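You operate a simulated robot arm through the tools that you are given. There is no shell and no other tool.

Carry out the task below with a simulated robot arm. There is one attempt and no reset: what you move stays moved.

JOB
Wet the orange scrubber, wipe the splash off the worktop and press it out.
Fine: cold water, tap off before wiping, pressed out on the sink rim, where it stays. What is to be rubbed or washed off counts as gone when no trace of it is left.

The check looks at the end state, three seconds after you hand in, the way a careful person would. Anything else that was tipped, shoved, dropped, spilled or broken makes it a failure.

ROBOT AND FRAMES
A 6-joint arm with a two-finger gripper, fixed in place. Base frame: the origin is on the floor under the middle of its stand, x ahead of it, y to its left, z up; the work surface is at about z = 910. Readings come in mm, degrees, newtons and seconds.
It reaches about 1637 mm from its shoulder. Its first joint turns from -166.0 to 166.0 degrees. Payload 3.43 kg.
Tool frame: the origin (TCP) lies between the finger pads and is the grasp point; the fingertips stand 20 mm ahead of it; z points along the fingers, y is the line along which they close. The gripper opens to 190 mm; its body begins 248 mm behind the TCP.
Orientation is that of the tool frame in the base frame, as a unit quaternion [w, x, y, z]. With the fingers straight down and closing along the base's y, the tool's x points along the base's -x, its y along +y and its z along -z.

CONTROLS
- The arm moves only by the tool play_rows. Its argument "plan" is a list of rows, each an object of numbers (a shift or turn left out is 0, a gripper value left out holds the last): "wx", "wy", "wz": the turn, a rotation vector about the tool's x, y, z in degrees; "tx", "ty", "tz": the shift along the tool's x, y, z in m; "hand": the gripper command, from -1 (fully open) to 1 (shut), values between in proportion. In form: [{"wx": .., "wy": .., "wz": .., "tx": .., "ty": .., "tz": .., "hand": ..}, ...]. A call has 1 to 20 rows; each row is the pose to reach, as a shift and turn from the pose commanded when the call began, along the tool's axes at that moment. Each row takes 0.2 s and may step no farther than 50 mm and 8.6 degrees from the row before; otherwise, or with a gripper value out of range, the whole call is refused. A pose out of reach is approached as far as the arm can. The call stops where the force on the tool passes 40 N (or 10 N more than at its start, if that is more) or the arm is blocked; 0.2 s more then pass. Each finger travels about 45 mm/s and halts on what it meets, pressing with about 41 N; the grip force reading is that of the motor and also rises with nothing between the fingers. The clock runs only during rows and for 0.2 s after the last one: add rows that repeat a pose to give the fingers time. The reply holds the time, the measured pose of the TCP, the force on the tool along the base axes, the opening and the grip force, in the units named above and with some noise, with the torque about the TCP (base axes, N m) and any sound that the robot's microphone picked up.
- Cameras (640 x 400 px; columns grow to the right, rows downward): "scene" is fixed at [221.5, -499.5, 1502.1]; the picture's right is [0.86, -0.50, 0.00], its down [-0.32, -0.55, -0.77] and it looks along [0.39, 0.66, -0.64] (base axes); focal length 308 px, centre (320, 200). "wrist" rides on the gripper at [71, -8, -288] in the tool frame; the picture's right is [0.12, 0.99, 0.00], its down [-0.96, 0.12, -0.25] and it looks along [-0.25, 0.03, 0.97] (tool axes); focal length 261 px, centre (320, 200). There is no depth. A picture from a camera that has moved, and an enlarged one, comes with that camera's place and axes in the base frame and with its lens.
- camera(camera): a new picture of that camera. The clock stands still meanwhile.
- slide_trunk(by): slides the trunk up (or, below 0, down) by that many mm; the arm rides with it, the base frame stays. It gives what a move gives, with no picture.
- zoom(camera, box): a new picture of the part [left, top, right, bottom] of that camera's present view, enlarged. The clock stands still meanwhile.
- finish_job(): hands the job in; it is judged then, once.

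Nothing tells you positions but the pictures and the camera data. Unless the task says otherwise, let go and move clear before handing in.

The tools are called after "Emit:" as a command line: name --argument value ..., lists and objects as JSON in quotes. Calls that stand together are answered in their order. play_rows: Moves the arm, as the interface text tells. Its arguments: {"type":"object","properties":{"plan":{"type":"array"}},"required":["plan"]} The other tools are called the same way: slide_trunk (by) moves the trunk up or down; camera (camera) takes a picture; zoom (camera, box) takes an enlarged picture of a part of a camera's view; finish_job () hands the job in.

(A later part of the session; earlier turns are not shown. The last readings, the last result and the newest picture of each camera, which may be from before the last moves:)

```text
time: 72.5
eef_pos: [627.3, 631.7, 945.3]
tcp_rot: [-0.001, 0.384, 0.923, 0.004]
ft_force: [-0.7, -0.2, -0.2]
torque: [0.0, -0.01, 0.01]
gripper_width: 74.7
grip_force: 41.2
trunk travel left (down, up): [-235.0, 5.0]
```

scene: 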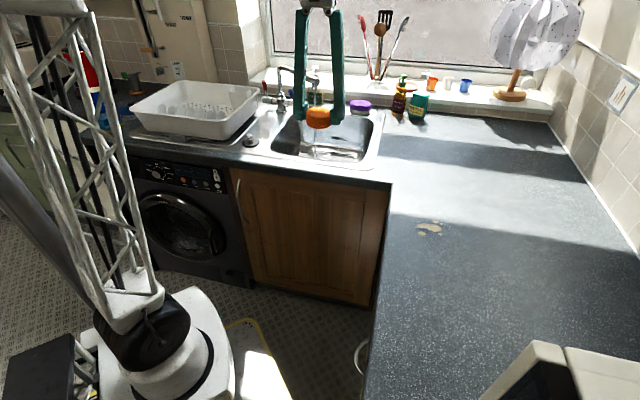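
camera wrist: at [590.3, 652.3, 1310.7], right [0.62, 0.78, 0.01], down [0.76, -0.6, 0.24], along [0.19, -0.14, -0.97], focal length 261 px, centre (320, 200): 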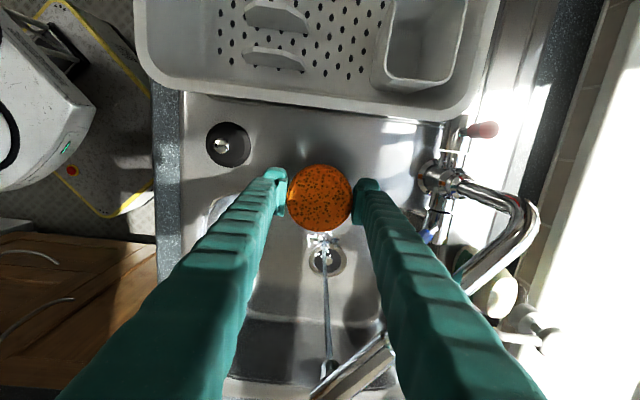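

Emit:
play_rows --plan '[{"tz": 0.001}, {"tz": 0.002}, {"tz": 0.003}]'

```text
time: 73.3
eef_pos: [626.3, 632.5, 944.5]
tcp_rot: [0.0, 0.384, 0.923, 0.006]
ft_force: [0.8, 2.8, 25.1]
torque: [-0.85, -0.39, 0.06]
gripper_width: 74.5
grip_force: 41.1
trunk travel left (down, up): [-235.0, 5.0]
```

Contact felt, the deck is at about z 915. I'll ease off the pressure, then release and lift clear.

Emit:
play_rows --plan '[{"tz": -0.002}, {"tz": -0.002}]'

Emit:
zoom --camera "wrist" --box '[240, 130, 400, 250]'

```text
time: 73.9
eef_pos: [625.9, 632.3, 944.3]
tcp_rot: [0.0, 0.383, 0.924, 0.004]
ft_force: [1.0, 5.1, 17.8]
torque: [-0.4, -0.19, 0.02]
gripper_width: 74.3
grip_force: 41.4
trunk travel left (down, up): [-235.0, 5.0]
```

```text
3.33 times, centred on (320, 190) of wrist
camera zoom: at [570.3, 672.5, 1234.0], right [0.62, 0.79, 0.01], down [0.76, -0.6, 0.24], along [0.2, -0.14, -0.97], focal length 869 px, centre (320, 233)
```

zoom: 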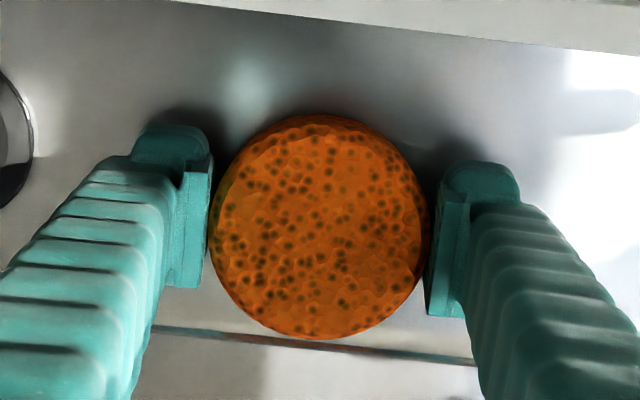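

Emit:
play_rows --plan '[{"tz": -0.0015}, {"tz": -0.0015}]'

```text
time: 74.5
eef_pos: [627.3, 631.4, 945.7]
tcp_rot: [-0.001, 0.383, 0.924, 0.004]
ft_force: [-0.8, 0.4, 0.0]
torque: [-0.04, 0.04, -0.03]
gripper_width: 74.4
grip_force: 40.3
trunk travel left (down, up): [-235.0, 5.0]
```

Emit:
play_rows --plan '[{"hand": -0.05}, {"hand": -0.05}, {"hand": -0.05}, {"hand": -0.05}]'

Emit:
zoom --camera "wrist" --box '[180, 80, 460, 280]'

```text
time: 75.5
eef_pos: [625.2, 630.7, 946.3]
tcp_rot: [-0.001, 0.384, 0.923, 0.005]
ft_force: [0.0, -0.6, 0.0]
torque: [0.03, 0.01, -0.02]
gripper_width: 99.6
grip_force: 0.1
trunk travel left (down, up): [-235.0, 5.0]
```

```text
2.00 times, centred on (320, 180) of wrist
camera zoom: at [570.7, 672.5, 1235.2], right [0.62, 0.79, 0.01], down [0.76, -0.6, 0.24], along [0.2, -0.14, -0.97], focal length 521 px, centre (320, 240)
```

zoom: 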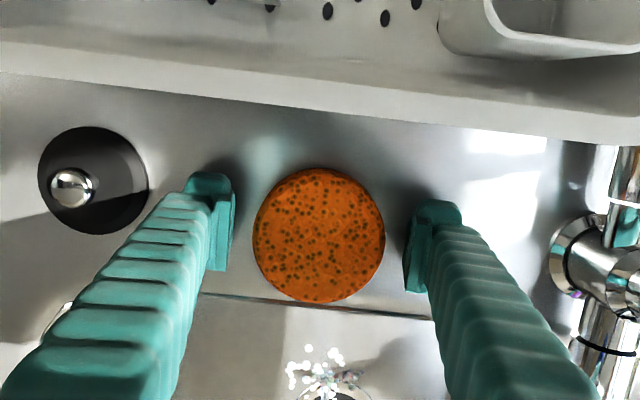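

The scrubber rests on the deck. I'll lift off, swing round to the front with closed fingers, and push the blue lever back to close.

Emit:
play_rows --plan '[{"tz": -0.02}, {"tz": -0.06}, {"tz": -0.105}, {"tz": -0.15}, {"tz": -0.19}, {"tz": -0.205}, {"tz": -0.205}]'

Emit:
camera --camera "wrist"

```text
time: 77.1
eef_pos: [627.2, 629.8, 1151.9]
tcp_rot: [-0.001, 0.383, 0.924, 0.004]
ft_force: [-0.2, -0.8, 1.0]
torque: [0.0, -0.02, 0.01]
gripper_width: 99.8
grip_force: 0.1
trunk travel left (down, up): [-235.0, 5.0]
```

```text
taken
camera wrist: at [570.8, 671.0, 1441.2], right [0.62, 0.79, 0.01], down [0.76, -0.6, 0.24], along [0.2, -0.14, -0.97], focal length 261 px, centre (320, 200)
```

wrist: 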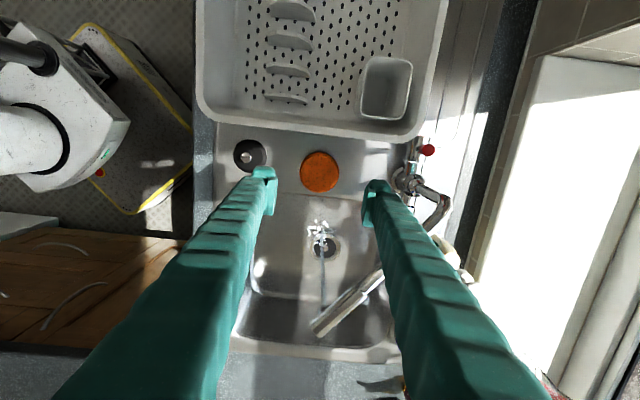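

Emit:
play_rows --plan '[{"tx": -0.011, "ty": -0.014, "wz": -8.46, "hand": 1}, {"tx": -0.0221, "ty": -0.028, "wz": -16.92}, {"tx": -0.0331, "ty": -0.0419, "wz": -25.38}, {"tx": -0.0442, "ty": -0.0559, "wz": -33.85}, {"tx": -0.0552, "ty": -0.0699, "wz": -42.3}, {"tx": -0.0662, "ty": -0.0839, "wz": -50.77}, {"tx": -0.0773, "ty": -0.0978, "wz": -59.2}, {"tx": -0.0883, "ty": -0.1118, "wz": -67.7}, {"tx": -0.0993, "ty": -0.1258, "wz": -76.1}, {"tx": -0.1104, "ty": -0.1398, "wz": -84.6}, {"tx": -0.1214, "ty": -0.1537, "wz": -93}, {"tx": -0.1325, "ty": -0.1677, "wz": -101.5}, {"tx": -0.1435, "ty": -0.1817, "wz": -110}, {"tx": -0.1435, "ty": -0.1817, "wz": -110}]'

Emit:
play_rows --plan '[{"wy": -8}, {"wy": -16}, {"wy": -24}, {"wy": -32}, {"wy": -40}, {"wy": -48}, {"wy": -56}, {"wy": -64}, {"wy": -72}, {"wy": -80}, {"wy": -88}, {"wy": -88}]'

Emit:
camera --camera "wrist"

Emit:
camera --camera "scene"

```text
time: 80.1
eef_pos: [598.7, 400.3, 1150.0]
tcp_rot: [0.002, -0.537, 0.844, 0.003]
ft_force: [0.6, 0.1, 0.1]
torque: [0.01, -0.02, -0.03]
gripper_width: 0.2
grip_force: 34.4
trunk travel left (down, up): [-235.0, 5.0]
```

```text
time: 82.7
eef_pos: [603.8, 401.1, 1153.1]
tcp_rot: [0.587, -0.385, 0.605, 0.376]
ft_force: [0.1, 0.4, -0.6]
torque: [-0.01, 0.01, 0.03]
gripper_width: 0.1
grip_force: 34.6
out of reach, approached as far as the arm can: row 11, 12
trunk travel left (down, up): [-235.0, 5.0]
```

```text
taken
camera wrist: at [488.8, 133.2, 1091.3], right [-0.9, 0.42, -0.12], down [-0.19, -0.15, 0.97], along [0.39, 0.9, 0.22], focal length 261 px, centre (320, 200)
```

wrist: 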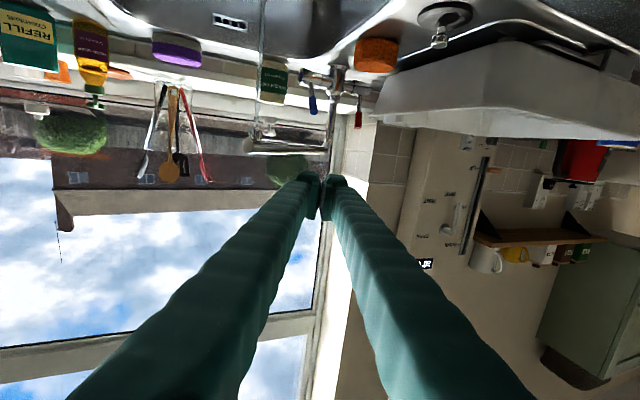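

```text
taken
```

scene: 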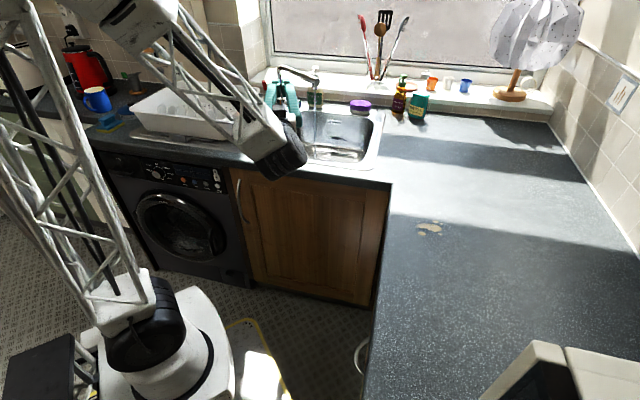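

Emit:
play_rows --plan '[{"tx": 0.038, "ty": -0.0106, "hand": 1}, {"tx": 0.076, "ty": -0.0211}, {"tx": 0.113, "ty": -0.0317}, {"tx": 0.113, "ty": -0.0317, "tz": 0.04}, {"tx": 0.113, "ty": -0.0317, "tz": 0.085}, {"tx": 0.113, "ty": -0.0317, "tz": 0.13}, {"tx": 0.113, "ty": -0.0317, "tz": 0.1787}, {"tx": 0.113, "ty": -0.0317, "tz": 0.1787}]'

Emit:
zoom --camera "wrist" --box '[220, 70, 420, 220]'

Emit:
zoom --camera "scene" --box '[230, 50, 370, 170]'

```text
time: 84.5
eef_pos: [705.0, 544.3, 1035.0]
tcp_rot: [0.588, -0.383, 0.605, 0.375]
ft_force: [0.5, 0.8, 0.5]
torque: [-0.01, -0.01, -0.01]
gripper_width: 0.0
grip_force: 33.9
out of reach, approached as far as the arm can: row 1, 2, 3, 4
trunk travel left (down, up): [-235.0, 5.0]
```

```text
2.67 times, centred on (320, 145) of wrist
camera zoom: at [589.8, 279.1, 973.3], right [-0.9, 0.42, -0.12], down [-0.2, -0.15, 0.97], along [0.39, 0.89, 0.22], focal length 695 px, centre (320, 347)
```

zoom: 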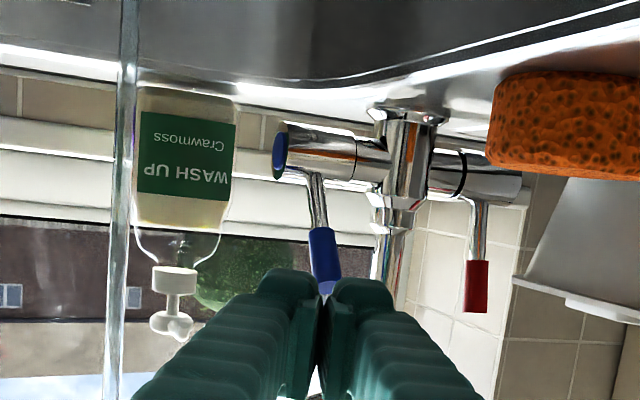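

```text
3.33 times, centred on (300, 110) of scene
camera zoom: at [221.5, -499.5, 1502.1], right [0.86, -0.5, 0.0], down [-0.32, -0.55, -0.77], along [0.39, 0.66, -0.64], focal length 1027 px, centre (387, 500)
```

zoom: 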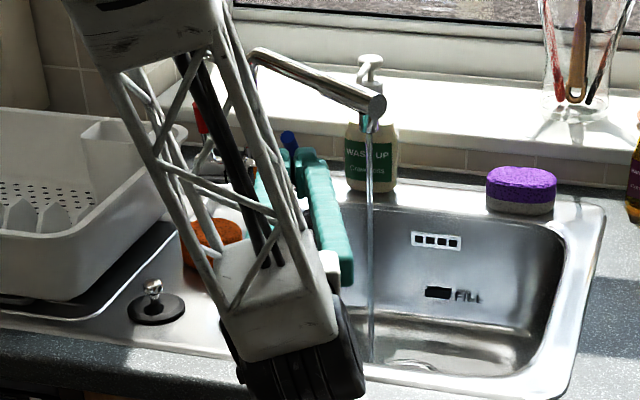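

The lever is dead ahead of the closed fingertips. I'll move in and push it back until it meets its stop.

Emit:
play_rows --plan '[{"tx": 0.003, "tz": 0.04}, {"tx": 0.003, "tz": 0.08}, {"tx": 0.003, "tz": 0.105}, {"tx": 0.003, "tz": 0.1125, "ty": -0.0027}, {"tx": 0.0025, "tz": 0.117, "ty": -0.0044}, {"tx": 0.002, "tz": 0.121, "ty": -0.0058}, {"tx": 0.0015, "tz": 0.125, "ty": -0.0073}, {"tx": 0.001, "tz": 0.129, "ty": -0.0088}, {"tx": 0.0005, "tz": 0.133, "ty": -0.0102}, {"tx": 0, "tz": 0.137, "ty": -0.0117}, {"tx": 0, "tz": 0.141, "ty": -0.0132}, {"tx": 0, "tz": 0.145, "ty": -0.0146}, {"tx": 0, "tz": 0.149, "ty": -0.0161}]'

Emit:
zoom --camera "wrist" --box '[220, 70, 420, 220]'

Emit:
zoom --camera "scene" --box '[230, 50, 370, 170]'

```text
time: 87.1
eef_pos: [777.1, 667.9, 1031.5]
tcp_rot: [0.588, -0.384, 0.605, 0.376]
ft_force: [-21.5, -24.6, 2.2]
torque: [0.45, -0.25, 0.42]
gripper_width: 0.0
grip_force: 34.4
trunk travel left (down, up): [-235.0, 5.0]
stopped in row 13: the force on the tool passed its limit at 48 N (the readings are from after the stop); the commanded pose is now the measured one
```

```text
2.67 times, centred on (320, 145) of wrist
camera zoom: at [662.6, 401.9, 969.5], right [-0.9, 0.42, -0.12], down [-0.2, -0.15, 0.97], along [0.39, 0.9, 0.22], focal length 695 px, centre (320, 347)
```

zoom: 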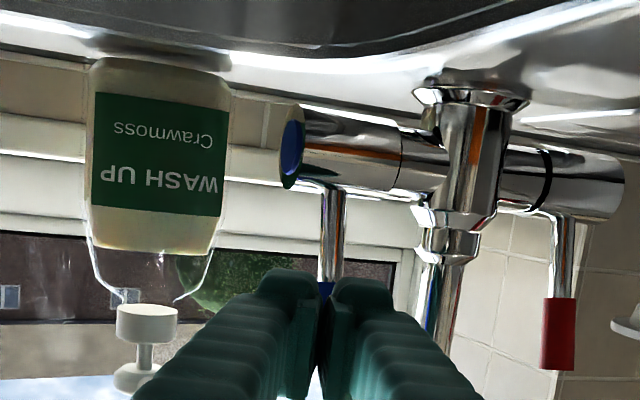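

```text
3.33 times, centred on (300, 110) of scene
camera zoom: at [221.5, -499.5, 1502.1], right [0.86, -0.5, 0.0], down [-0.32, -0.55, -0.77], along [0.39, 0.66, -0.64], focal length 1027 px, centre (387, 500)
```

zoom: 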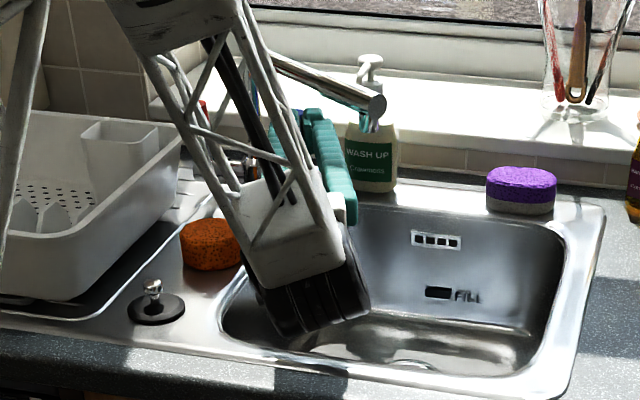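

The lever is back at its stop and the stream has gone. I'll back off straight and confirm there's no drip.

Emit:
play_rows --plan '[{"tz": -0.03}, {"tz": -0.07}, {"tz": -0.11}, {"tz": -0.155}, {"tz": -0.2, "ty": 0.01}, {"tz": -0.23, "ty": 0.02, "tx": -0.03}, {"tz": -0.25, "ty": 0.02, "tx": -0.07}, {"tz": -0.25, "ty": 0.02, "tx": -0.1}]'

Emit:
zoom --camera "scene" --box '[230, 50, 400, 170]'

Emit:
camera --camera "wrist"

```text
time: 88.9
eef_pos: [656.6, 453.3, 1137.5]
tcp_rot: [0.587, -0.384, 0.606, 0.376]
ft_force: [1.2, 0.4, -0.1]
torque: [0.1, -0.05, 0.11]
gripper_width: 0.2
grip_force: 34.9
trunk travel left (down, up): [-235.0, 5.0]
```

```text
3.33 times, centred on (315, 110) of scene
camera zoom: at [221.5, -499.5, 1502.1], right [0.86, -0.5, 0.0], down [-0.32, -0.55, -0.77], along [0.39, 0.66, -0.64], focal length 1027 px, centre (337, 500)
```

zoom: 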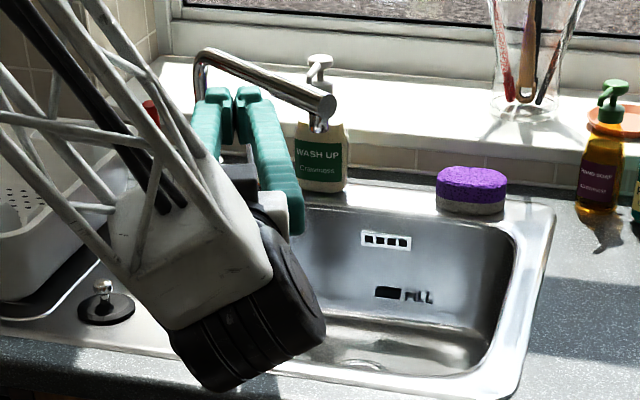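

```text
taken
camera wrist: at [542.4, 187.5, 1075.5], right [-0.9, 0.42, -0.11], down [-0.19, -0.15, 0.97], along [0.39, 0.9, 0.22], focal length 261 px, centre (320, 200)
```

wrist: 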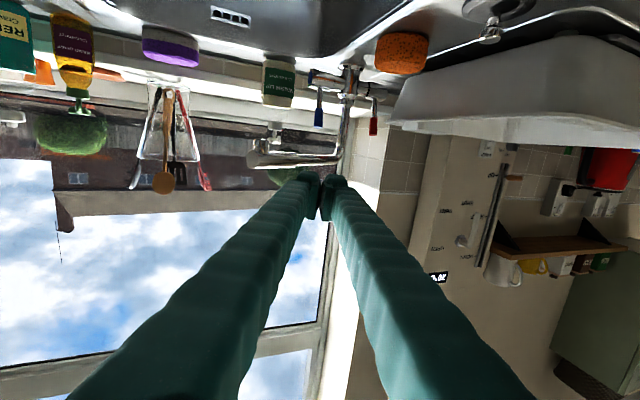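

The tap is off with no drip, and both levers are upright again. Now I'll go back to the scrubber: fingers down, closing front to back, beside the dish rack.

Emit:
play_rows --plan '[{"wy": 8, "tx": -0.001, "ty": 0.0026, "tz": -0.0046}, {"wy": 16, "tx": -0.002, "ty": 0.0051, "tz": -0.0091}, {"wy": 24, "tx": -0.003, "ty": 0.0077, "tz": -0.0137}, {"wy": 32, "tx": -0.004, "ty": 0.0103, "tz": -0.0183}, {"wy": 40, "tx": -0.005, "ty": 0.0129, "tz": -0.0228}, {"wy": 48, "tx": -0.006, "ty": 0.0154, "tz": -0.0274}, {"wy": 56, "tx": -0.007, "ty": 0.018, "tz": -0.032}, {"wy": 64, "tx": -0.008, "ty": 0.0206, "tz": -0.0365}, {"wy": 72, "tx": -0.009, "ty": 0.0232, "tz": -0.0411}, {"wy": 80, "tx": -0.01, "ty": 0.0257, "tz": -0.0456}, {"wy": 88, "tx": -0.011, "ty": 0.0283, "tz": -0.0502}, {"wy": 88, "tx": -0.011, "ty": 0.0283, "tz": -0.0502}]'

```text
time: 91.5
eef_pos: [609.7, 421.9, 1148.9]
tcp_rot: [0.001, -0.538, 0.843, 0.003]
ft_force: [0.8, 0.2, -1.3]
torque: [-0.09, 0.06, 0.0]
gripper_width: 0.0
grip_force: 34.5
trunk travel left (down, up): [-235.0, 5.0]
```

Emit:
play_rows --plan '[{"tx": -0.0153, "ty": 0.0057, "wz": 8.46, "hand": -0.1}, {"tx": -0.0305, "ty": 0.0114, "wz": 16.92}, {"tx": -0.0458, "ty": 0.017, "wz": 25.38}, {"tx": -0.061, "ty": 0.0227, "wz": 33.85}, {"tx": -0.0763, "ty": 0.0284, "wz": 42.3}, {"tx": -0.0916, "ty": 0.0341, "wz": 50.77}, {"tx": -0.1068, "ty": 0.0397, "wz": 59.2}, {"tx": -0.1221, "ty": 0.0454, "wz": 67.7}, {"tx": -0.1374, "ty": 0.0511, "wz": 76.1}, {"tx": -0.1526, "ty": 0.0568, "wz": 84.6}, {"tx": -0.1679, "ty": 0.0624, "wz": 93}, {"tx": -0.1831, "ty": 0.0681, "wz": 101.5}, {"tx": -0.1975, "ty": 0.0738, "wz": 110}, {"tx": -0.1975, "ty": 0.0738, "wz": 110}]'

Emit:
camera --camera "wrist"

Emit:
zoom --camera "wrist" --box '[200, 100, 440, 260]'

```text
time: 94.5
eef_pos: [626.2, 632.0, 1151.4]
tcp_rot: [-0.001, 0.383, 0.924, 0.004]
ft_force: [0.2, -0.3, 0.2]
torque: [-0.01, 0.0, 0.02]
gripper_width: 104.6
grip_force: 0.0
trunk travel left (down, up): [-235.0, 5.0]
```

```text
taken
camera wrist: at [570.8, 673.1, 1440.0], right [0.62, 0.79, 0.01], down [0.76, -0.6, 0.24], along [0.19, -0.15, -0.97], focal length 261 px, centre (320, 200)
```

wrist: 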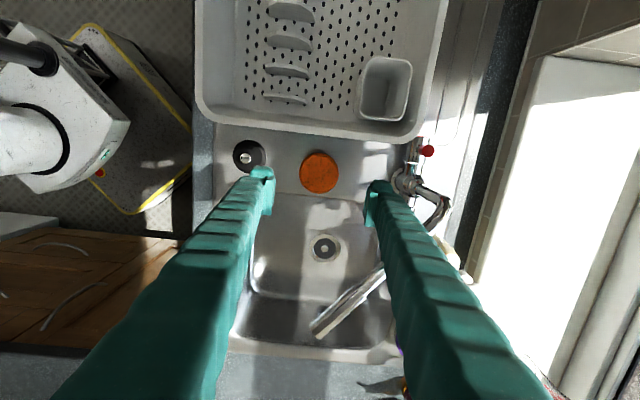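

```text
2.50 times, centred on (320, 180) of wrist
camera zoom: at [570.8, 673.1, 1440.0], right [0.62, 0.79, 0.01], down [0.76, -0.6, 0.24], along [0.19, -0.15, -0.97], focal length 652 px, centre (320, 250)
```

zoom: 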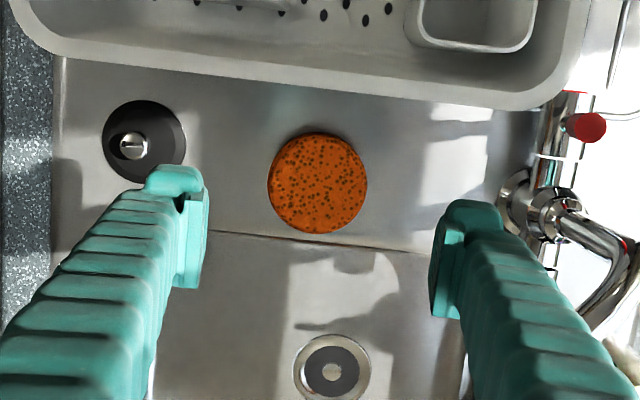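

Emit:
play_rows --plan '[{"tz": 0.045}, {"tz": 0.09}, {"tz": 0.13}, {"tz": 0.165}, {"tz": 0.19}, {"tz": 0.202}, {"tz": 0.205}, {"tz": 0.205}]'

Emit:
zoom --camera "wrist" --box '[180, 80, 460, 280]'

```text
time: 96.3
eef_pos: [625.5, 632.3, 946.0]
tcp_rot: [-0.001, 0.383, 0.924, 0.003]
ft_force: [-0.5, 0.5, 1.5]
torque: [0.0, -0.02, 0.02]
gripper_width: 104.3
grip_force: 0.0
trunk travel left (down, up): [-235.0, 5.0]
```

```text
2.00 times, centred on (320, 180) of wrist
camera zoom: at [570.2, 673.8, 1235.2], right [0.62, 0.79, 0.01], down [0.76, -0.6, 0.24], along [0.19, -0.15, -0.97], focal length 521 px, centre (320, 240)
```

zoom: 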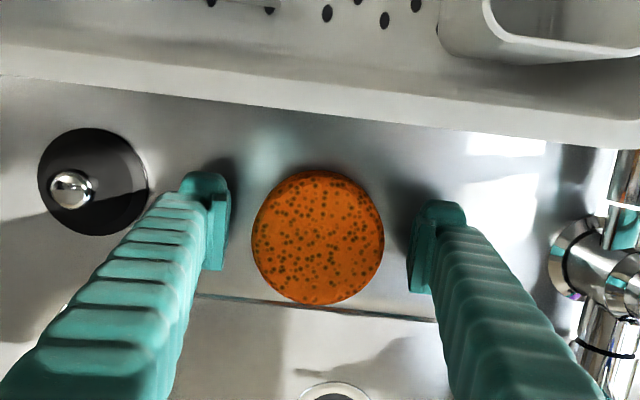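

Emit:
play_rows --plan '[{"hand": 0.1}, {"hand": 1}, {"hand": 1}, {"hand": 1}, {"hand": 1}]'

Emit:
play_rows --plan '[{"tz": -0.01, "hand": 1}, {"tz": -0.03}, {"tz": -0.07}, {"tz": -0.11}, {"tz": -0.15}, {"tz": -0.18}, {"tz": -0.18}]'

Emit:
camera --camera "wrist"

Emit:
zoom --camera "scene" --box '[210, 40, 370, 170]'

```text
time: 97.5
eef_pos: [626.4, 633.6, 946.4]
tcp_rot: [-0.001, 0.382, 0.924, 0.004]
ft_force: [0.0, 0.9, 0.1]
torque: [-0.02, -0.05, 0.01]
gripper_width: 74.2
grip_force: 40.6
trunk travel left (down, up): [-235.0, 5.0]
```

```text
time: 99.1
eef_pos: [625.8, 632.0, 1125.9]
tcp_rot: [-0.001, 0.383, 0.924, 0.004]
ft_force: [0.4, -0.7, -0.9]
torque: [-0.02, -0.01, -0.02]
gripper_width: 73.9
grip_force: 41.1
trunk travel left (down, up): [-235.0, 5.0]
```

```text
taken
camera wrist: at [569.9, 673.4, 1415.2], right [0.62, 0.79, 0.01], down [0.76, -0.6, 0.24], along [0.19, -0.15, -0.97], focal length 261 px, centre (320, 200)
```

wrist: 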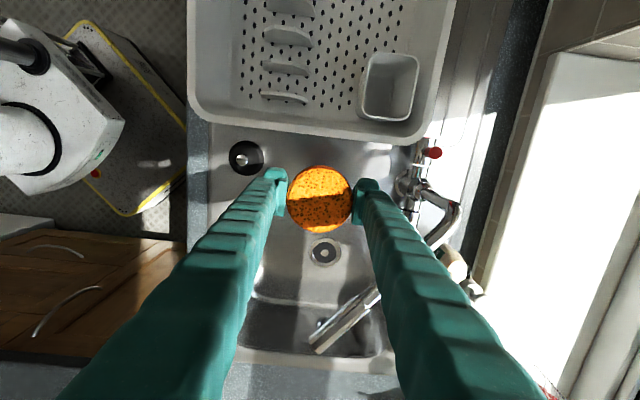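

```text
3.08 times, centred on (290, 105) of scene
camera zoom: at [221.5, -499.5, 1502.1], right [0.86, -0.5, 0.0], down [-0.32, -0.55, -0.77], along [0.39, 0.66, -0.64], focal length 948 px, centre (412, 492)
```

zoom: 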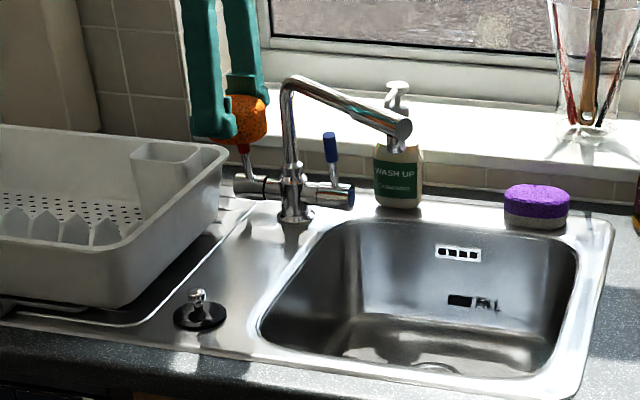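

The deck is clean and the tap's dry. Carrying the wet scrubber across to hover above the splash.

Emit:
play_rows --plan '[{"tx": -0.0383, "ty": -0.0258, "tz": 0.0, "hand": 1}, {"tx": -0.0766, "ty": -0.0516, "tz": 0.0}, {"tx": -0.1149, "ty": -0.0775, "tz": 0.0}, {"tx": -0.1532, "ty": -0.1033, "tz": 0.0}, {"tx": -0.1915, "ty": -0.1291, "tz": 0.0}, {"tx": -0.2298, "ty": -0.1549, "tz": 0.0}, {"tx": -0.2681, "ty": -0.1808, "tz": 0.0}, {"tx": -0.3064, "ty": -0.2066, "tz": 0.0}, {"tx": -0.3447, "ty": -0.2324, "tz": 0.005}, {"tx": -0.383, "ty": -0.2582, "tz": 0.01}, {"tx": -0.4213, "ty": -0.2841, "tz": 0.015}, {"tx": -0.4596, "ty": -0.3099, "tz": 0.02}, {"tx": -0.4979, "ty": -0.3357, "tz": 0.025}, {"tx": -0.5362, "ty": -0.3615, "tz": 0.03}, {"tx": -0.5745, "ty": -0.3874, "tz": 0.035}, {"tx": -0.6128, "ty": -0.4132, "tz": 0.04}, {"tx": -0.651, "ty": -0.439, "tz": 0.046}, {"tx": -0.651, "ty": -0.439, "tz": 0.046}]'

Emit:
camera --camera "wrist"

Emit:
zoom --camera "scene" --box '[350, 150, 510, 290]'

```text
time: 102.9
eef_pos: [775.4, -138.3, 1074.8]
tcp_rot: [-0.001, 0.383, 0.924, 0.003]
ft_force: [-0.1, 0.0, -0.2]
torque: [0.03, 0.0, 0.01]
gripper_width: 74.2
grip_force: 40.8
trunk travel left (down, up): [-235.0, 5.0]
```

```text
taken
camera wrist: at [719.9, -97.6, 1364.1], right [0.62, 0.79, 0.01], down [0.76, -0.6, 0.24], along [0.19, -0.14, -0.97], focal length 261 px, centre (320, 200)
```

wrist: 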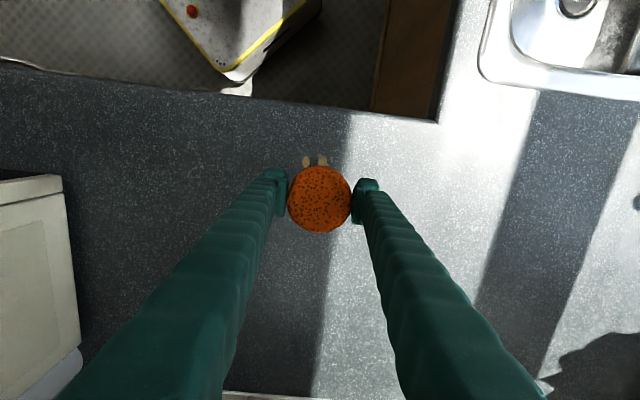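

```text
2.86 times, centred on (430, 220) of scene
camera zoom: at [221.5, -499.5, 1502.1], right [0.86, -0.5, 0.0], down [-0.32, -0.55, -0.77], along [0.39, 0.66, -0.64], focal length 880 px, centre (6, 143)
```

zoom: 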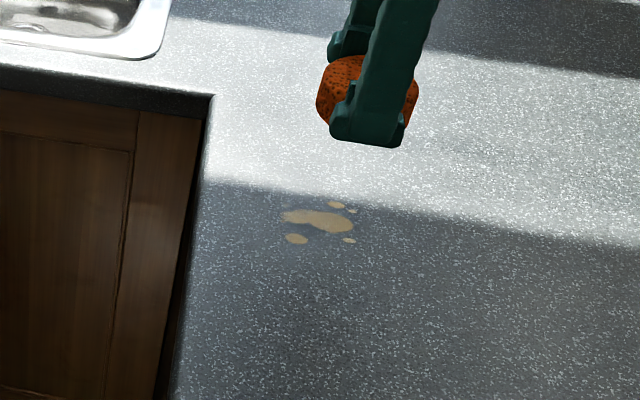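

Descending onto the splash; then light-pressure strokes.

Emit:
play_rows --plan '[{"tz": 0.04, "hand": 1}, {"tz": 0.08}, {"tz": 0.11}, {"tz": 0.125}, {"tz": 0.131}, {"tz": 0.133}, {"tz": 0.1345}, {"tz": 0.1345}]'

```text
time: 104.7
eef_pos: [775.6, -139.6, 941.8]
tcp_rot: [-0.001, 0.383, 0.924, 0.004]
ft_force: [-0.9, -2.6, 40.2]
torque: [-0.15, 0.03, -0.02]
gripper_width: 74.3
grip_force: 41.1
trunk travel left (down, up): [-235.0, 5.0]
```

Emit:
play_rows --plan '[{"tz": -0.001}, {"tz": -0.001}]'

```text
time: 105.3
eef_pos: [775.3, -138.0, 942.0]
tcp_rot: [0.001, 0.383, 0.924, 0.004]
ft_force: [2.6, -3.4, 38.7]
torque: [-0.18, -0.2, -0.03]
gripper_width: 74.4
grip_force: 41.1
trunk travel left (down, up): [-235.0, 5.0]
```

Emit:
play_rows --plan '[{"tz": -0.0008}, {"tz": -0.0008}]'

```text
time: 105.9
eef_pos: [776.6, -138.0, 942.8]
tcp_rot: [0.0, 0.383, 0.924, 0.004]
ft_force: [3.8, -4.3, 33.6]
torque: [-0.13, -0.19, -0.01]
gripper_width: 74.5
grip_force: 40.7
trunk travel left (down, up): [-235.0, 5.0]
```

Emit:
play_rows --plan '[{"tz": -0.001}, {"tz": -0.002}, {"tz": -0.002}]'

Emit:
zoom --camera "scene" --box '[350, 150, 510, 290]'

```text
time: 106.7
eef_pos: [774.3, -138.4, 941.3]
tcp_rot: [-0.001, 0.383, 0.924, 0.004]
ft_force: [-0.1, -1.0, 1.1]
torque: [-0.02, 0.01, -0.01]
gripper_width: 74.1
grip_force: 40.8
trunk travel left (down, up): [-235.0, 5.0]
```

```text
2.86 times, centred on (430, 220) of scene
camera zoom: at [221.5, -499.5, 1502.1], right [0.86, -0.5, 0.0], down [-0.32, -0.55, -0.77], along [0.39, 0.66, -0.64], focal length 880 px, centre (6, 143)
```

zoom: 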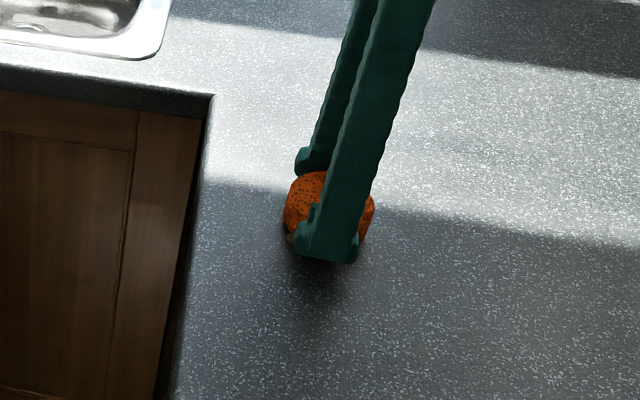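

Contact height found. Now the wiping strokes with light pressure, first pass.

Emit:
play_rows --plan '[{"tz": 0.0009, "tx": 0.012, "hand": 1}, {"tz": 0.0009, "tx": 0.025}, {"tz": 0.0009, "tx": 0.038}, {"tz": 0.0009, "tx": 0.046, "ty": -0.01}, {"tz": 0.0009, "tx": 0.046, "ty": -0.022}, {"tz": 0.0009, "tx": 0.031, "ty": -0.022}, {"tz": 0.0009, "tx": 0.016, "ty": -0.022}, {"tz": 0.0009, "tx": 0.001, "ty": -0.022}, {"tz": 0.0009, "tx": -0.014, "ty": -0.022}, {"tz": 0.0009, "tx": -0.029, "ty": -0.022}, {"tz": 0.0009, "tx": -0.044, "ty": -0.022}, {"tz": 0.0009, "tx": -0.048, "ty": -0.01}, {"tz": 0.0009, "tx": -0.048, "ty": 0.0}, {"tz": 0.0009, "tx": -0.034, "ty": 0.0}, {"tz": 0.0009, "tx": -0.02, "ty": 0.0}, {"tz": 0.0009, "tx": -0.006, "ty": 0.0}, {"tz": 0.0009, "tx": 0.008, "ty": 0.0}, {"tz": 0.0009, "tx": 0.022, "ty": 0.0}, {"tz": 0.0009, "tx": 0.036, "ty": 0.0}, {"tz": 0.0009, "tx": 0.046, "ty": 0.01}]'

Emit:
zoom --camera "scene" --box '[350, 150, 510, 290]'

```text
time: 110.9
eef_pos: [749.6, -97.4, 942.2]
tcp_rot: [-0.001, 0.382, 0.924, 0.004]
ft_force: [-0.1, -0.6, -1.1]
torque: [0.08, -0.01, -0.02]
gripper_width: 74.1
grip_force: 40.7
trunk travel left (down, up): [-235.0, 5.0]
```

```text
2.86 times, centred on (430, 220) of scene
camera zoom: at [221.5, -499.5, 1502.1], right [0.86, -0.5, 0.0], down [-0.32, -0.55, -0.77], along [0.39, 0.66, -0.64], focal length 880 px, centre (6, 143)
```

zoom: 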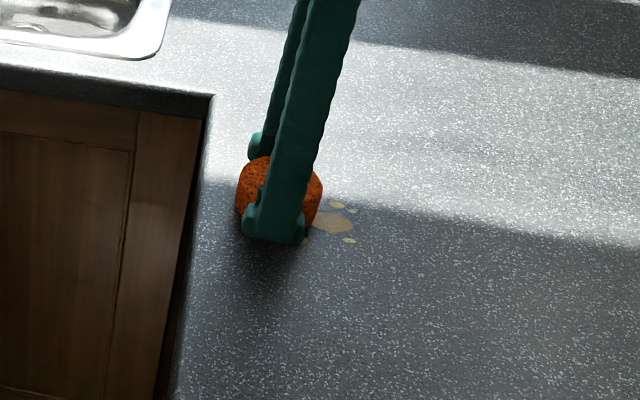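

The splash is still visible, and the reading shows no contact pressure there. I'll lower until I feel about 15 N.

Emit:
play_rows --plan '[{"tz": 0.001}, {"tz": 0.001}]'

```text
time: 111.5
eef_pos: [750.7, -99.7, 942.8]
tcp_rot: [-0.002, 0.383, 0.924, 0.003]
ft_force: [0.5, 1.2, 3.0]
torque: [0.05, 0.1, -0.05]
gripper_width: 73.9
grip_force: 41.0
trunk travel left (down, up): [-235.0, 5.0]
```

Emit:
play_rows --plan '[{"tz": 0.001}, {"tz": 0.001}]'

```text
time: 112.1
eef_pos: [750.9, -99.1, 941.7]
tcp_rot: [-0.001, 0.382, 0.924, 0.005]
ft_force: [-0.1, 0.7, 16.2]
torque: [-0.03, 0.04, -0.03]
gripper_width: 74.0
grip_force: 40.8
trunk travel left (down, up): [-235.0, 5.0]
```

Emit:
play_rows --plan '[{"tx": -0.01, "ty": -0.005}, {"tx": -0.022, "ty": -0.01}, {"tx": -0.034, "ty": -0.01}, {"tx": -0.046, "ty": -0.01}, {"tx": -0.058, "ty": -0.01}, {"tx": -0.07, "ty": -0.01}, {"tx": -0.082, "ty": -0.01}, {"tx": -0.094, "ty": -0.01}]'

Emit:
zoom --camera "scene" --box '[350, 150, 510, 290]'

Emit:
camera --camera "wrist"

```text
time: 113.9
eef_pos: [809.4, -171.0, 942.5]
tcp_rot: [-0.001, 0.383, 0.924, 0.004]
ft_force: [-13.7, 13.4, 28.7]
torque: [-0.01, -0.06, 0.06]
gripper_width: 74.1
grip_force: 41.0
trunk travel left (down, up): [-235.0, 5.0]
```

```text
2.86 times, centred on (430, 220) of scene
camera zoom: at [221.5, -499.5, 1502.1], right [0.86, -0.5, 0.0], down [-0.32, -0.55, -0.77], along [0.39, 0.66, -0.64], focal length 880 px, centre (6, 143)
```

zoom: 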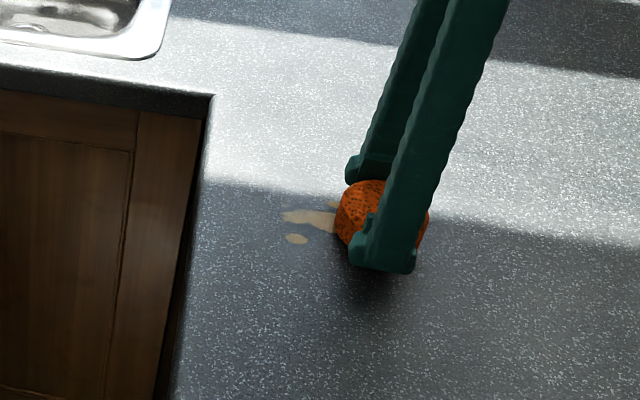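

```text
taken
camera wrist: at [752.6, -130.0, 1230.3], right [0.62, 0.79, 0.01], down [0.76, -0.6, 0.24], along [0.2, -0.15, -0.97], focal length 261 px, centre (320, 200)
```

wrist: 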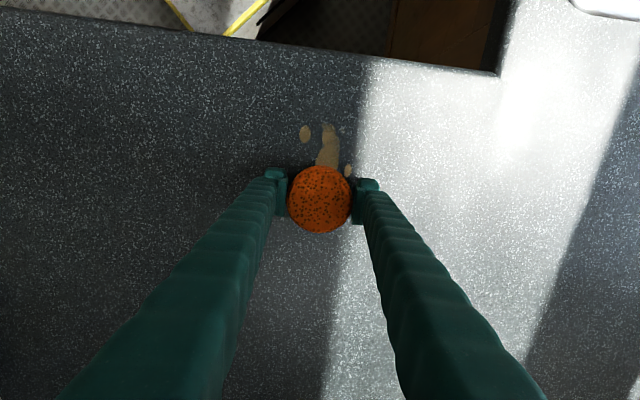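

Emit:
zoom --camera "wrist" --box '[270, 100, 380, 200]'

```text
4.00 times, centred on (325, 150) of wrist
camera zoom: at [752.6, -130.0, 1230.3], right [0.62, 0.79, 0.01], down [0.76, -0.6, 0.24], along [0.2, -0.15, -0.97], focal length 1043 px, centre (300, 400)
```

zoom: 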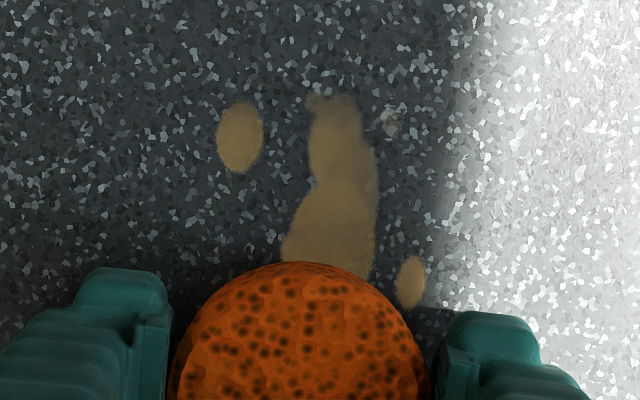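

Fading is only slight so far. I'll do fuller back-and-forth strokes at this pressure, compensating the small tool tilt.

Emit:
play_rows --plan '[{"tx": 0.012, "ty": -0.008, "tz": -0.0003}, {"tx": 0.028, "ty": -0.012, "tz": -0.0002}, {"tx": 0.044, "ty": -0.012, "tz": -0.0001}, {"tx": 0.06, "ty": -0.012, "tz": 0.0}, {"tx": 0.076, "ty": -0.012, "tz": 0.0001}, {"tx": 0.092, "ty": -0.012, "tz": 0.0001}, {"tx": 0.092, "ty": -0.026, "tz": 0.0}, {"tx": 0.076, "ty": -0.026, "tz": 0.0}, {"tx": 0.06, "ty": -0.026, "tz": -0.0001}, {"tx": 0.044, "ty": -0.026, "tz": -0.0002}, {"tx": 0.028, "ty": -0.026, "tz": -0.0003}, {"tx": 0.012, "ty": -0.026, "tz": -0.0004}, {"tx": 0.0, "ty": -0.015, "tz": -0.0004}, {"tx": 0.0, "ty": 0.002, "tz": -0.0003}, {"tx": 0.014, "ty": 0.004, "tz": -0.0002}, {"tx": 0.03, "ty": 0.004, "tz": -0.0001}, {"tx": 0.046, "ty": 0.004, "tz": -0.0001}, {"tx": 0.062, "ty": 0.004, "tz": 0.0}, {"tx": 0.078, "ty": 0.004, "tz": 0.0001}, {"tx": 0.094, "ty": 0.004, "tz": 0.0002}]'

Emit:
zoom --camera "scene" --box '[350, 150, 510, 290]'

```text
time: 118.1
eef_pos: [743.9, -102.5, 941.4]
tcp_rot: [-0.002, 0.383, 0.924, 0.004]
ft_force: [3.2, -7.1, 21.8]
torque: [-0.14, -0.1, -0.05]
gripper_width: 74.3
grip_force: 40.9
trunk travel left (down, up): [-235.0, 5.0]
```

```text
2.86 times, centred on (430, 220) of scene
camera zoom: at [221.5, -499.5, 1502.1], right [0.86, -0.5, 0.0], down [-0.32, -0.55, -0.77], along [0.39, 0.66, -0.64], focal length 880 px, centre (6, 143)
```

zoom: 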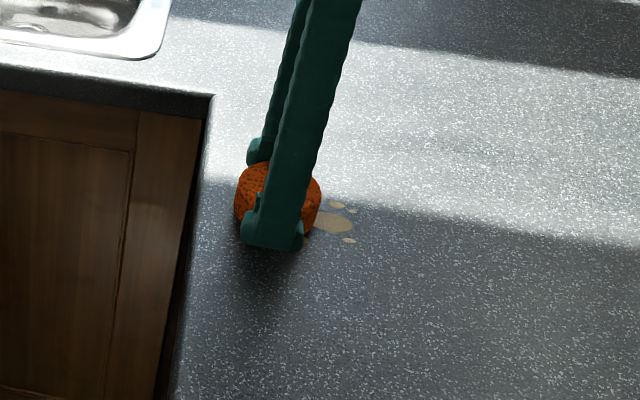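

The blob is fading. Continuing with faster, overlapping strokes covering all the spots.

Emit:
play_rows --plan '[{"tx": -0.01, "ty": 0.016, "tz": 0.0}, {"tx": -0.034, "ty": 0.018, "tz": 0.0}, {"tx": -0.058, "ty": 0.018, "tz": -0.0002}, {"tx": -0.082, "ty": 0.018, "tz": -0.0003}, {"tx": -0.098, "ty": 0.01, "tz": -0.0004}, {"tx": -0.082, "ty": 0.0, "tz": -0.0004}, {"tx": -0.058, "ty": 0.0, "tz": -0.0003}, {"tx": -0.034, "ty": 0.0, "tz": -0.0002}, {"tx": -0.01, "ty": 0.0, "tz": 0.0}, {"tx": 0.0, "ty": -0.012, "tz": -0.0001}, {"tx": -0.022, "ty": -0.018, "tz": -0.0002}, {"tx": -0.046, "ty": -0.018, "tz": -0.0003}, {"tx": -0.07, "ty": -0.018, "tz": -0.0005}, {"tx": -0.092, "ty": -0.018, "tz": -0.0006}, {"tx": -0.098, "ty": -0.004, "tz": -0.0005}, {"tx": -0.076, "ty": 0.006, "tz": -0.0003}, {"tx": -0.052, "ty": 0.006, "tz": -0.0002}, {"tx": -0.028, "ty": 0.006, "tz": -0.0001}, {"tx": -0.004, "ty": 0.006, "tz": 0.0}, {"tx": 0.0, "ty": 0.0, "tz": 0.0}]'

Emit:
zoom --camera "scene" --box '[350, 150, 510, 290]'

```text
time: 122.3
eef_pos: [745.4, -101.7, 939.8]
tcp_rot: [-0.002, 0.383, 0.924, 0.004]
ft_force: [0.1, 1.7, 5.8]
torque: [-0.06, 0.05, 0.01]
gripper_width: 74.5
grip_force: 40.6
trunk travel left (down, up): [-235.0, 5.0]
```

```text
2.86 times, centred on (430, 220) of scene
camera zoom: at [221.5, -499.5, 1502.1], right [0.86, -0.5, 0.0], down [-0.32, -0.55, -0.77], along [0.39, 0.66, -0.64], focal length 880 px, centre (6, 143)
```

zoom: 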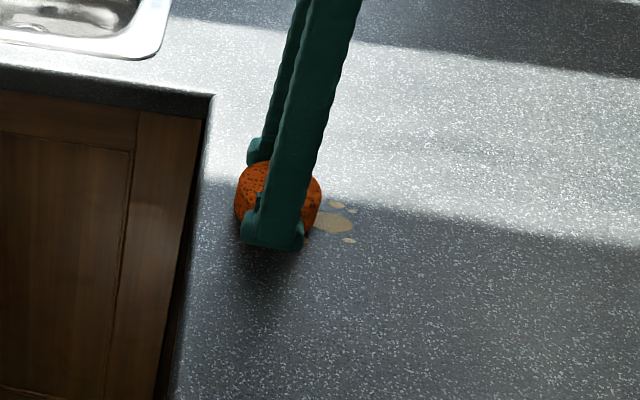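

Pressure has dropped to about 6 N. I'll press a bit more firmly.

Emit:
play_rows --plan '[{"tz": 0.0008}, {"tz": 0.0012}]'

```text
time: 122.9
eef_pos: [745.7, -103.8, 940.1]
tcp_rot: [-0.001, 0.382, 0.924, 0.004]
ft_force: [-3.3, 3.1, 16.6]
torque: [-0.07, 0.08, 0.0]
gripper_width: 74.6
grip_force: 40.7
trunk travel left (down, up): [-235.0, 5.0]
```

Emit:
play_rows --plan '[{"tx": -0.004, "tz": 0.0005}, {"tx": -0.02, "tz": 0.0004}, {"tx": -0.036, "tz": 0.0003}, {"tx": -0.052, "tz": 0.0002}, {"tx": -0.068, "tz": 0.0001}, {"tx": -0.084, "tz": 0.0}, {"tx": -0.094, "ty": 0.01, "tz": 0.0}, {"tx": -0.084, "ty": 0.02, "tz": 0.0001}, {"tx": -0.068, "ty": 0.02, "tz": 0.0002}, {"tx": -0.052, "ty": 0.02, "tz": 0.0003}, {"tx": -0.036, "ty": 0.02, "tz": 0.0004}, {"tx": -0.02, "ty": 0.02, "tz": 0.0005}, {"tx": -0.01, "ty": 0.008, "tz": 0.0004}, {"tx": -0.01, "ty": -0.008, "tz": 0.0003}, {"tx": -0.02, "ty": -0.018, "tz": 0.0003}, {"tx": -0.036, "ty": -0.018, "tz": 0.0002}, {"tx": -0.052, "ty": -0.018, "tz": 0.0001}, {"tx": -0.068, "ty": -0.018, "tz": 0.0}, {"tx": -0.084, "ty": -0.018, "tz": 0.0}, {"tx": -0.094, "ty": -0.018, "tz": 0.0}]'

Emit:
zoom --camera "scene" --box '[350, 150, 510, 290]'

Emit:
zoom --camera "wrist" --box '[270, 100, 380, 200]'

```text
time: 123.8
eef_pos: [774.7, -131.4, 939.6]
tcp_rot: [-0.002, 0.384, 0.923, 0.004]
ft_force: [-5.3, 9.0, 20.6]
torque: [-0.23, -0.01, -0.13]
gripper_width: 74.5
grip_force: 40.6
trunk travel left (down, up): [-235.0, 5.0]
stopped in row 4: the force on the tool passed its limit at 42 N (the readings are from after the stop); the commanded pose is now the measured one
```

```text
2.86 times, centred on (430, 220) of scene
camera zoom: at [221.5, -499.5, 1502.1], right [0.86, -0.5, 0.0], down [-0.32, -0.55, -0.77], along [0.39, 0.66, -0.64], focal length 880 px, centre (6, 143)
```

zoom: 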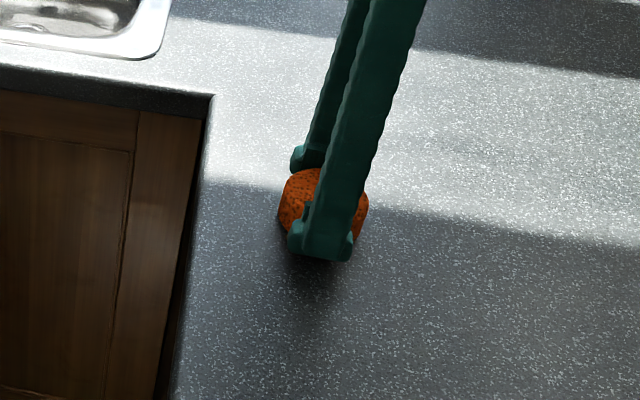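

```text
4.00 times, centred on (325, 150) of wrist
camera zoom: at [718.6, -91.6, 1229.2], right [0.62, 0.78, 0.01], down [0.76, -0.6, 0.24], along [0.19, -0.14, -0.97], focal length 1043 px, centre (300, 400)
```

zoom: 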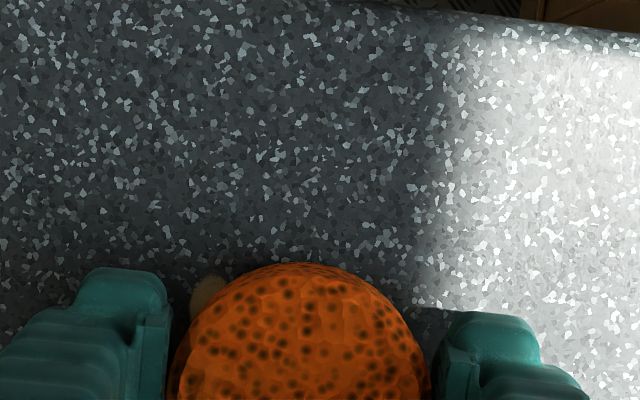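

Emit:
play_rows --plan '[{"tx": -0.012, "tz": -0.0005}, {"tx": -0.026, "tz": -0.0006}, {"tx": -0.04, "tz": -0.0007}, {"tx": -0.046, "ty": 0.01, "tz": -0.0007}, {"tx": -0.036, "ty": 0.018, "tz": -0.0006}, {"tx": -0.022, "ty": 0.018, "tz": -0.0005}, {"tx": -0.008, "ty": 0.018, "tz": -0.0004}, {"tx": 0.006, "ty": 0.018, "tz": -0.0003}, {"tx": 0.02, "ty": 0.018, "tz": -0.0003}, {"tx": 0.034, "ty": 0.014, "tz": -0.0002}, {"tx": 0.044, "ty": 0.004, "tz": -0.0003}, {"tx": 0.044, "ty": -0.01, "tz": -0.0003}, {"tx": 0.034, "ty": -0.022, "tz": -0.0004}, {"tx": 0.02, "ty": -0.024, "tz": -0.0005}, {"tx": 0.006, "ty": -0.024, "tz": -0.0006}, {"tx": -0.008, "ty": -0.024, "tz": -0.0007}, {"tx": -0.022, "ty": -0.024, "tz": -0.0007}, {"tx": -0.036, "ty": -0.022, "tz": -0.0008}, {"tx": -0.044, "ty": -0.01, "tz": -0.0008}, {"tx": -0.044, "ty": 0.0, "tz": -0.0007}]'

Emit:
zoom --camera "scene" --box '[350, 150, 510, 290]'

Emit:
zoom --camera "wrist" --box '[270, 100, 380, 200]'

```text
time: 128.0
eef_pos: [806.6, -166.3, 939.8]
tcp_rot: [-0.001, 0.383, 0.924, 0.005]
ft_force: [-3.7, -11.5, 14.5]
torque: [-0.55, 0.12, -0.08]
gripper_width: 74.5
grip_force: 41.1
trunk travel left (down, up): [-235.0, 5.0]
```

```text
2.86 times, centred on (430, 220) of scene
camera zoom: at [221.5, -499.5, 1502.1], right [0.86, -0.5, 0.0], down [-0.32, -0.55, -0.77], along [0.39, 0.66, -0.64], focal length 880 px, centre (6, 143)
```

zoom: 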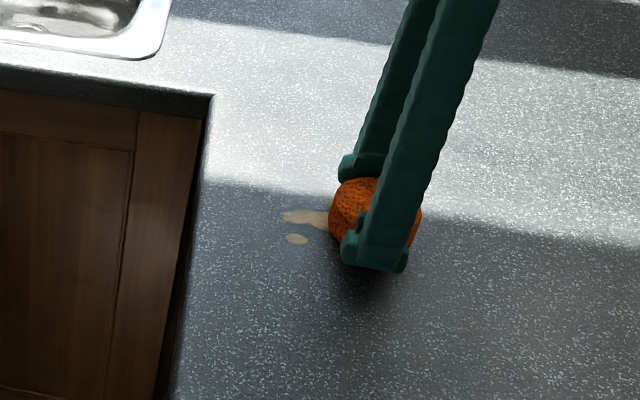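

```text
4.00 times, centred on (325, 150) of wrist
camera zoom: at [750.0, -124.4, 1228.6], right [0.62, 0.78, 0.01], down [0.76, -0.6, 0.24], along [0.2, -0.15, -0.97], focal length 1043 px, centre (300, 400)
```

zoom: 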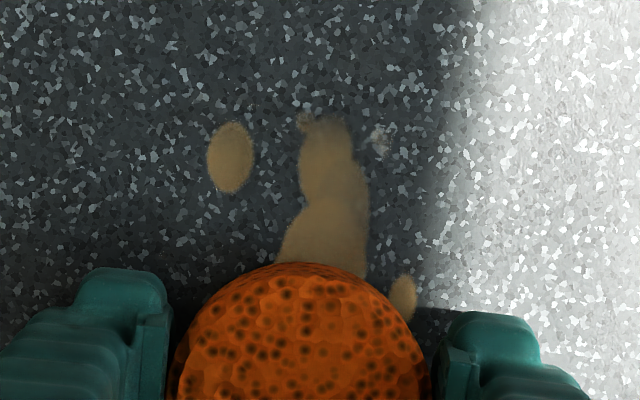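

Emit:
play_rows --plan '[{"tx": 0.014, "tz": 0.0002}, {"tx": 0.028, "tz": 0.0003}, {"tx": 0.042, "tz": 0.0003}, {"tx": 0.056, "tz": 0.0004}, {"tx": 0.07, "tz": 0.0005}, {"tx": 0.084, "tz": 0.0006}, {"tx": 0.09, "ty": -0.008, "tz": 0.0005}, {"tx": 0.076, "ty": -0.012, "tz": 0.0004}, {"tx": 0.062, "ty": -0.012, "tz": 0.0003}, {"tx": 0.048, "ty": -0.012, "tz": 0.0003}, {"tx": 0.034, "ty": -0.012, "tz": 0.0002}, {"tx": 0.02, "ty": -0.012, "tz": 0.0001}, {"tx": 0.006, "ty": -0.012, "tz": 0.0}, {"tx": 0.006, "ty": 0.004, "tz": 0.0001}, {"tx": 0.018, "ty": 0.01, "tz": 0.0002}, {"tx": 0.032, "ty": 0.01, "tz": 0.0003}, {"tx": 0.046, "ty": 0.01, "tz": 0.0004}, {"tx": 0.06, "ty": 0.01, "tz": 0.0005}, {"tx": 0.074, "ty": 0.01, "tz": 0.0006}, {"tx": 0.088, "ty": 0.01, "tz": 0.0006}]'

Emit:
zoom --camera "scene" --box '[350, 150, 510, 290]'

```text
time: 132.2
eef_pos: [749.9, -93.2, 940.7]
tcp_rot: [-0.003, 0.384, 0.923, 0.004]
ft_force: [-1.7, -0.1, 6.2]
torque: [-0.07, 0.0, -0.03]
gripper_width: 74.1
grip_force: 41.1
trunk travel left (down, up): [-235.0, 5.0]
```

```text
2.86 times, centred on (430, 220) of scene
camera zoom: at [221.5, -499.5, 1502.1], right [0.86, -0.5, 0.0], down [-0.32, -0.55, -0.77], along [0.39, 0.66, -0.64], focal length 880 px, centre (6, 143)
```

zoom: 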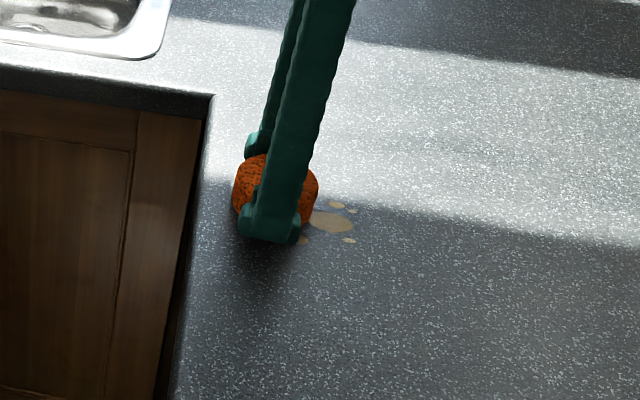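

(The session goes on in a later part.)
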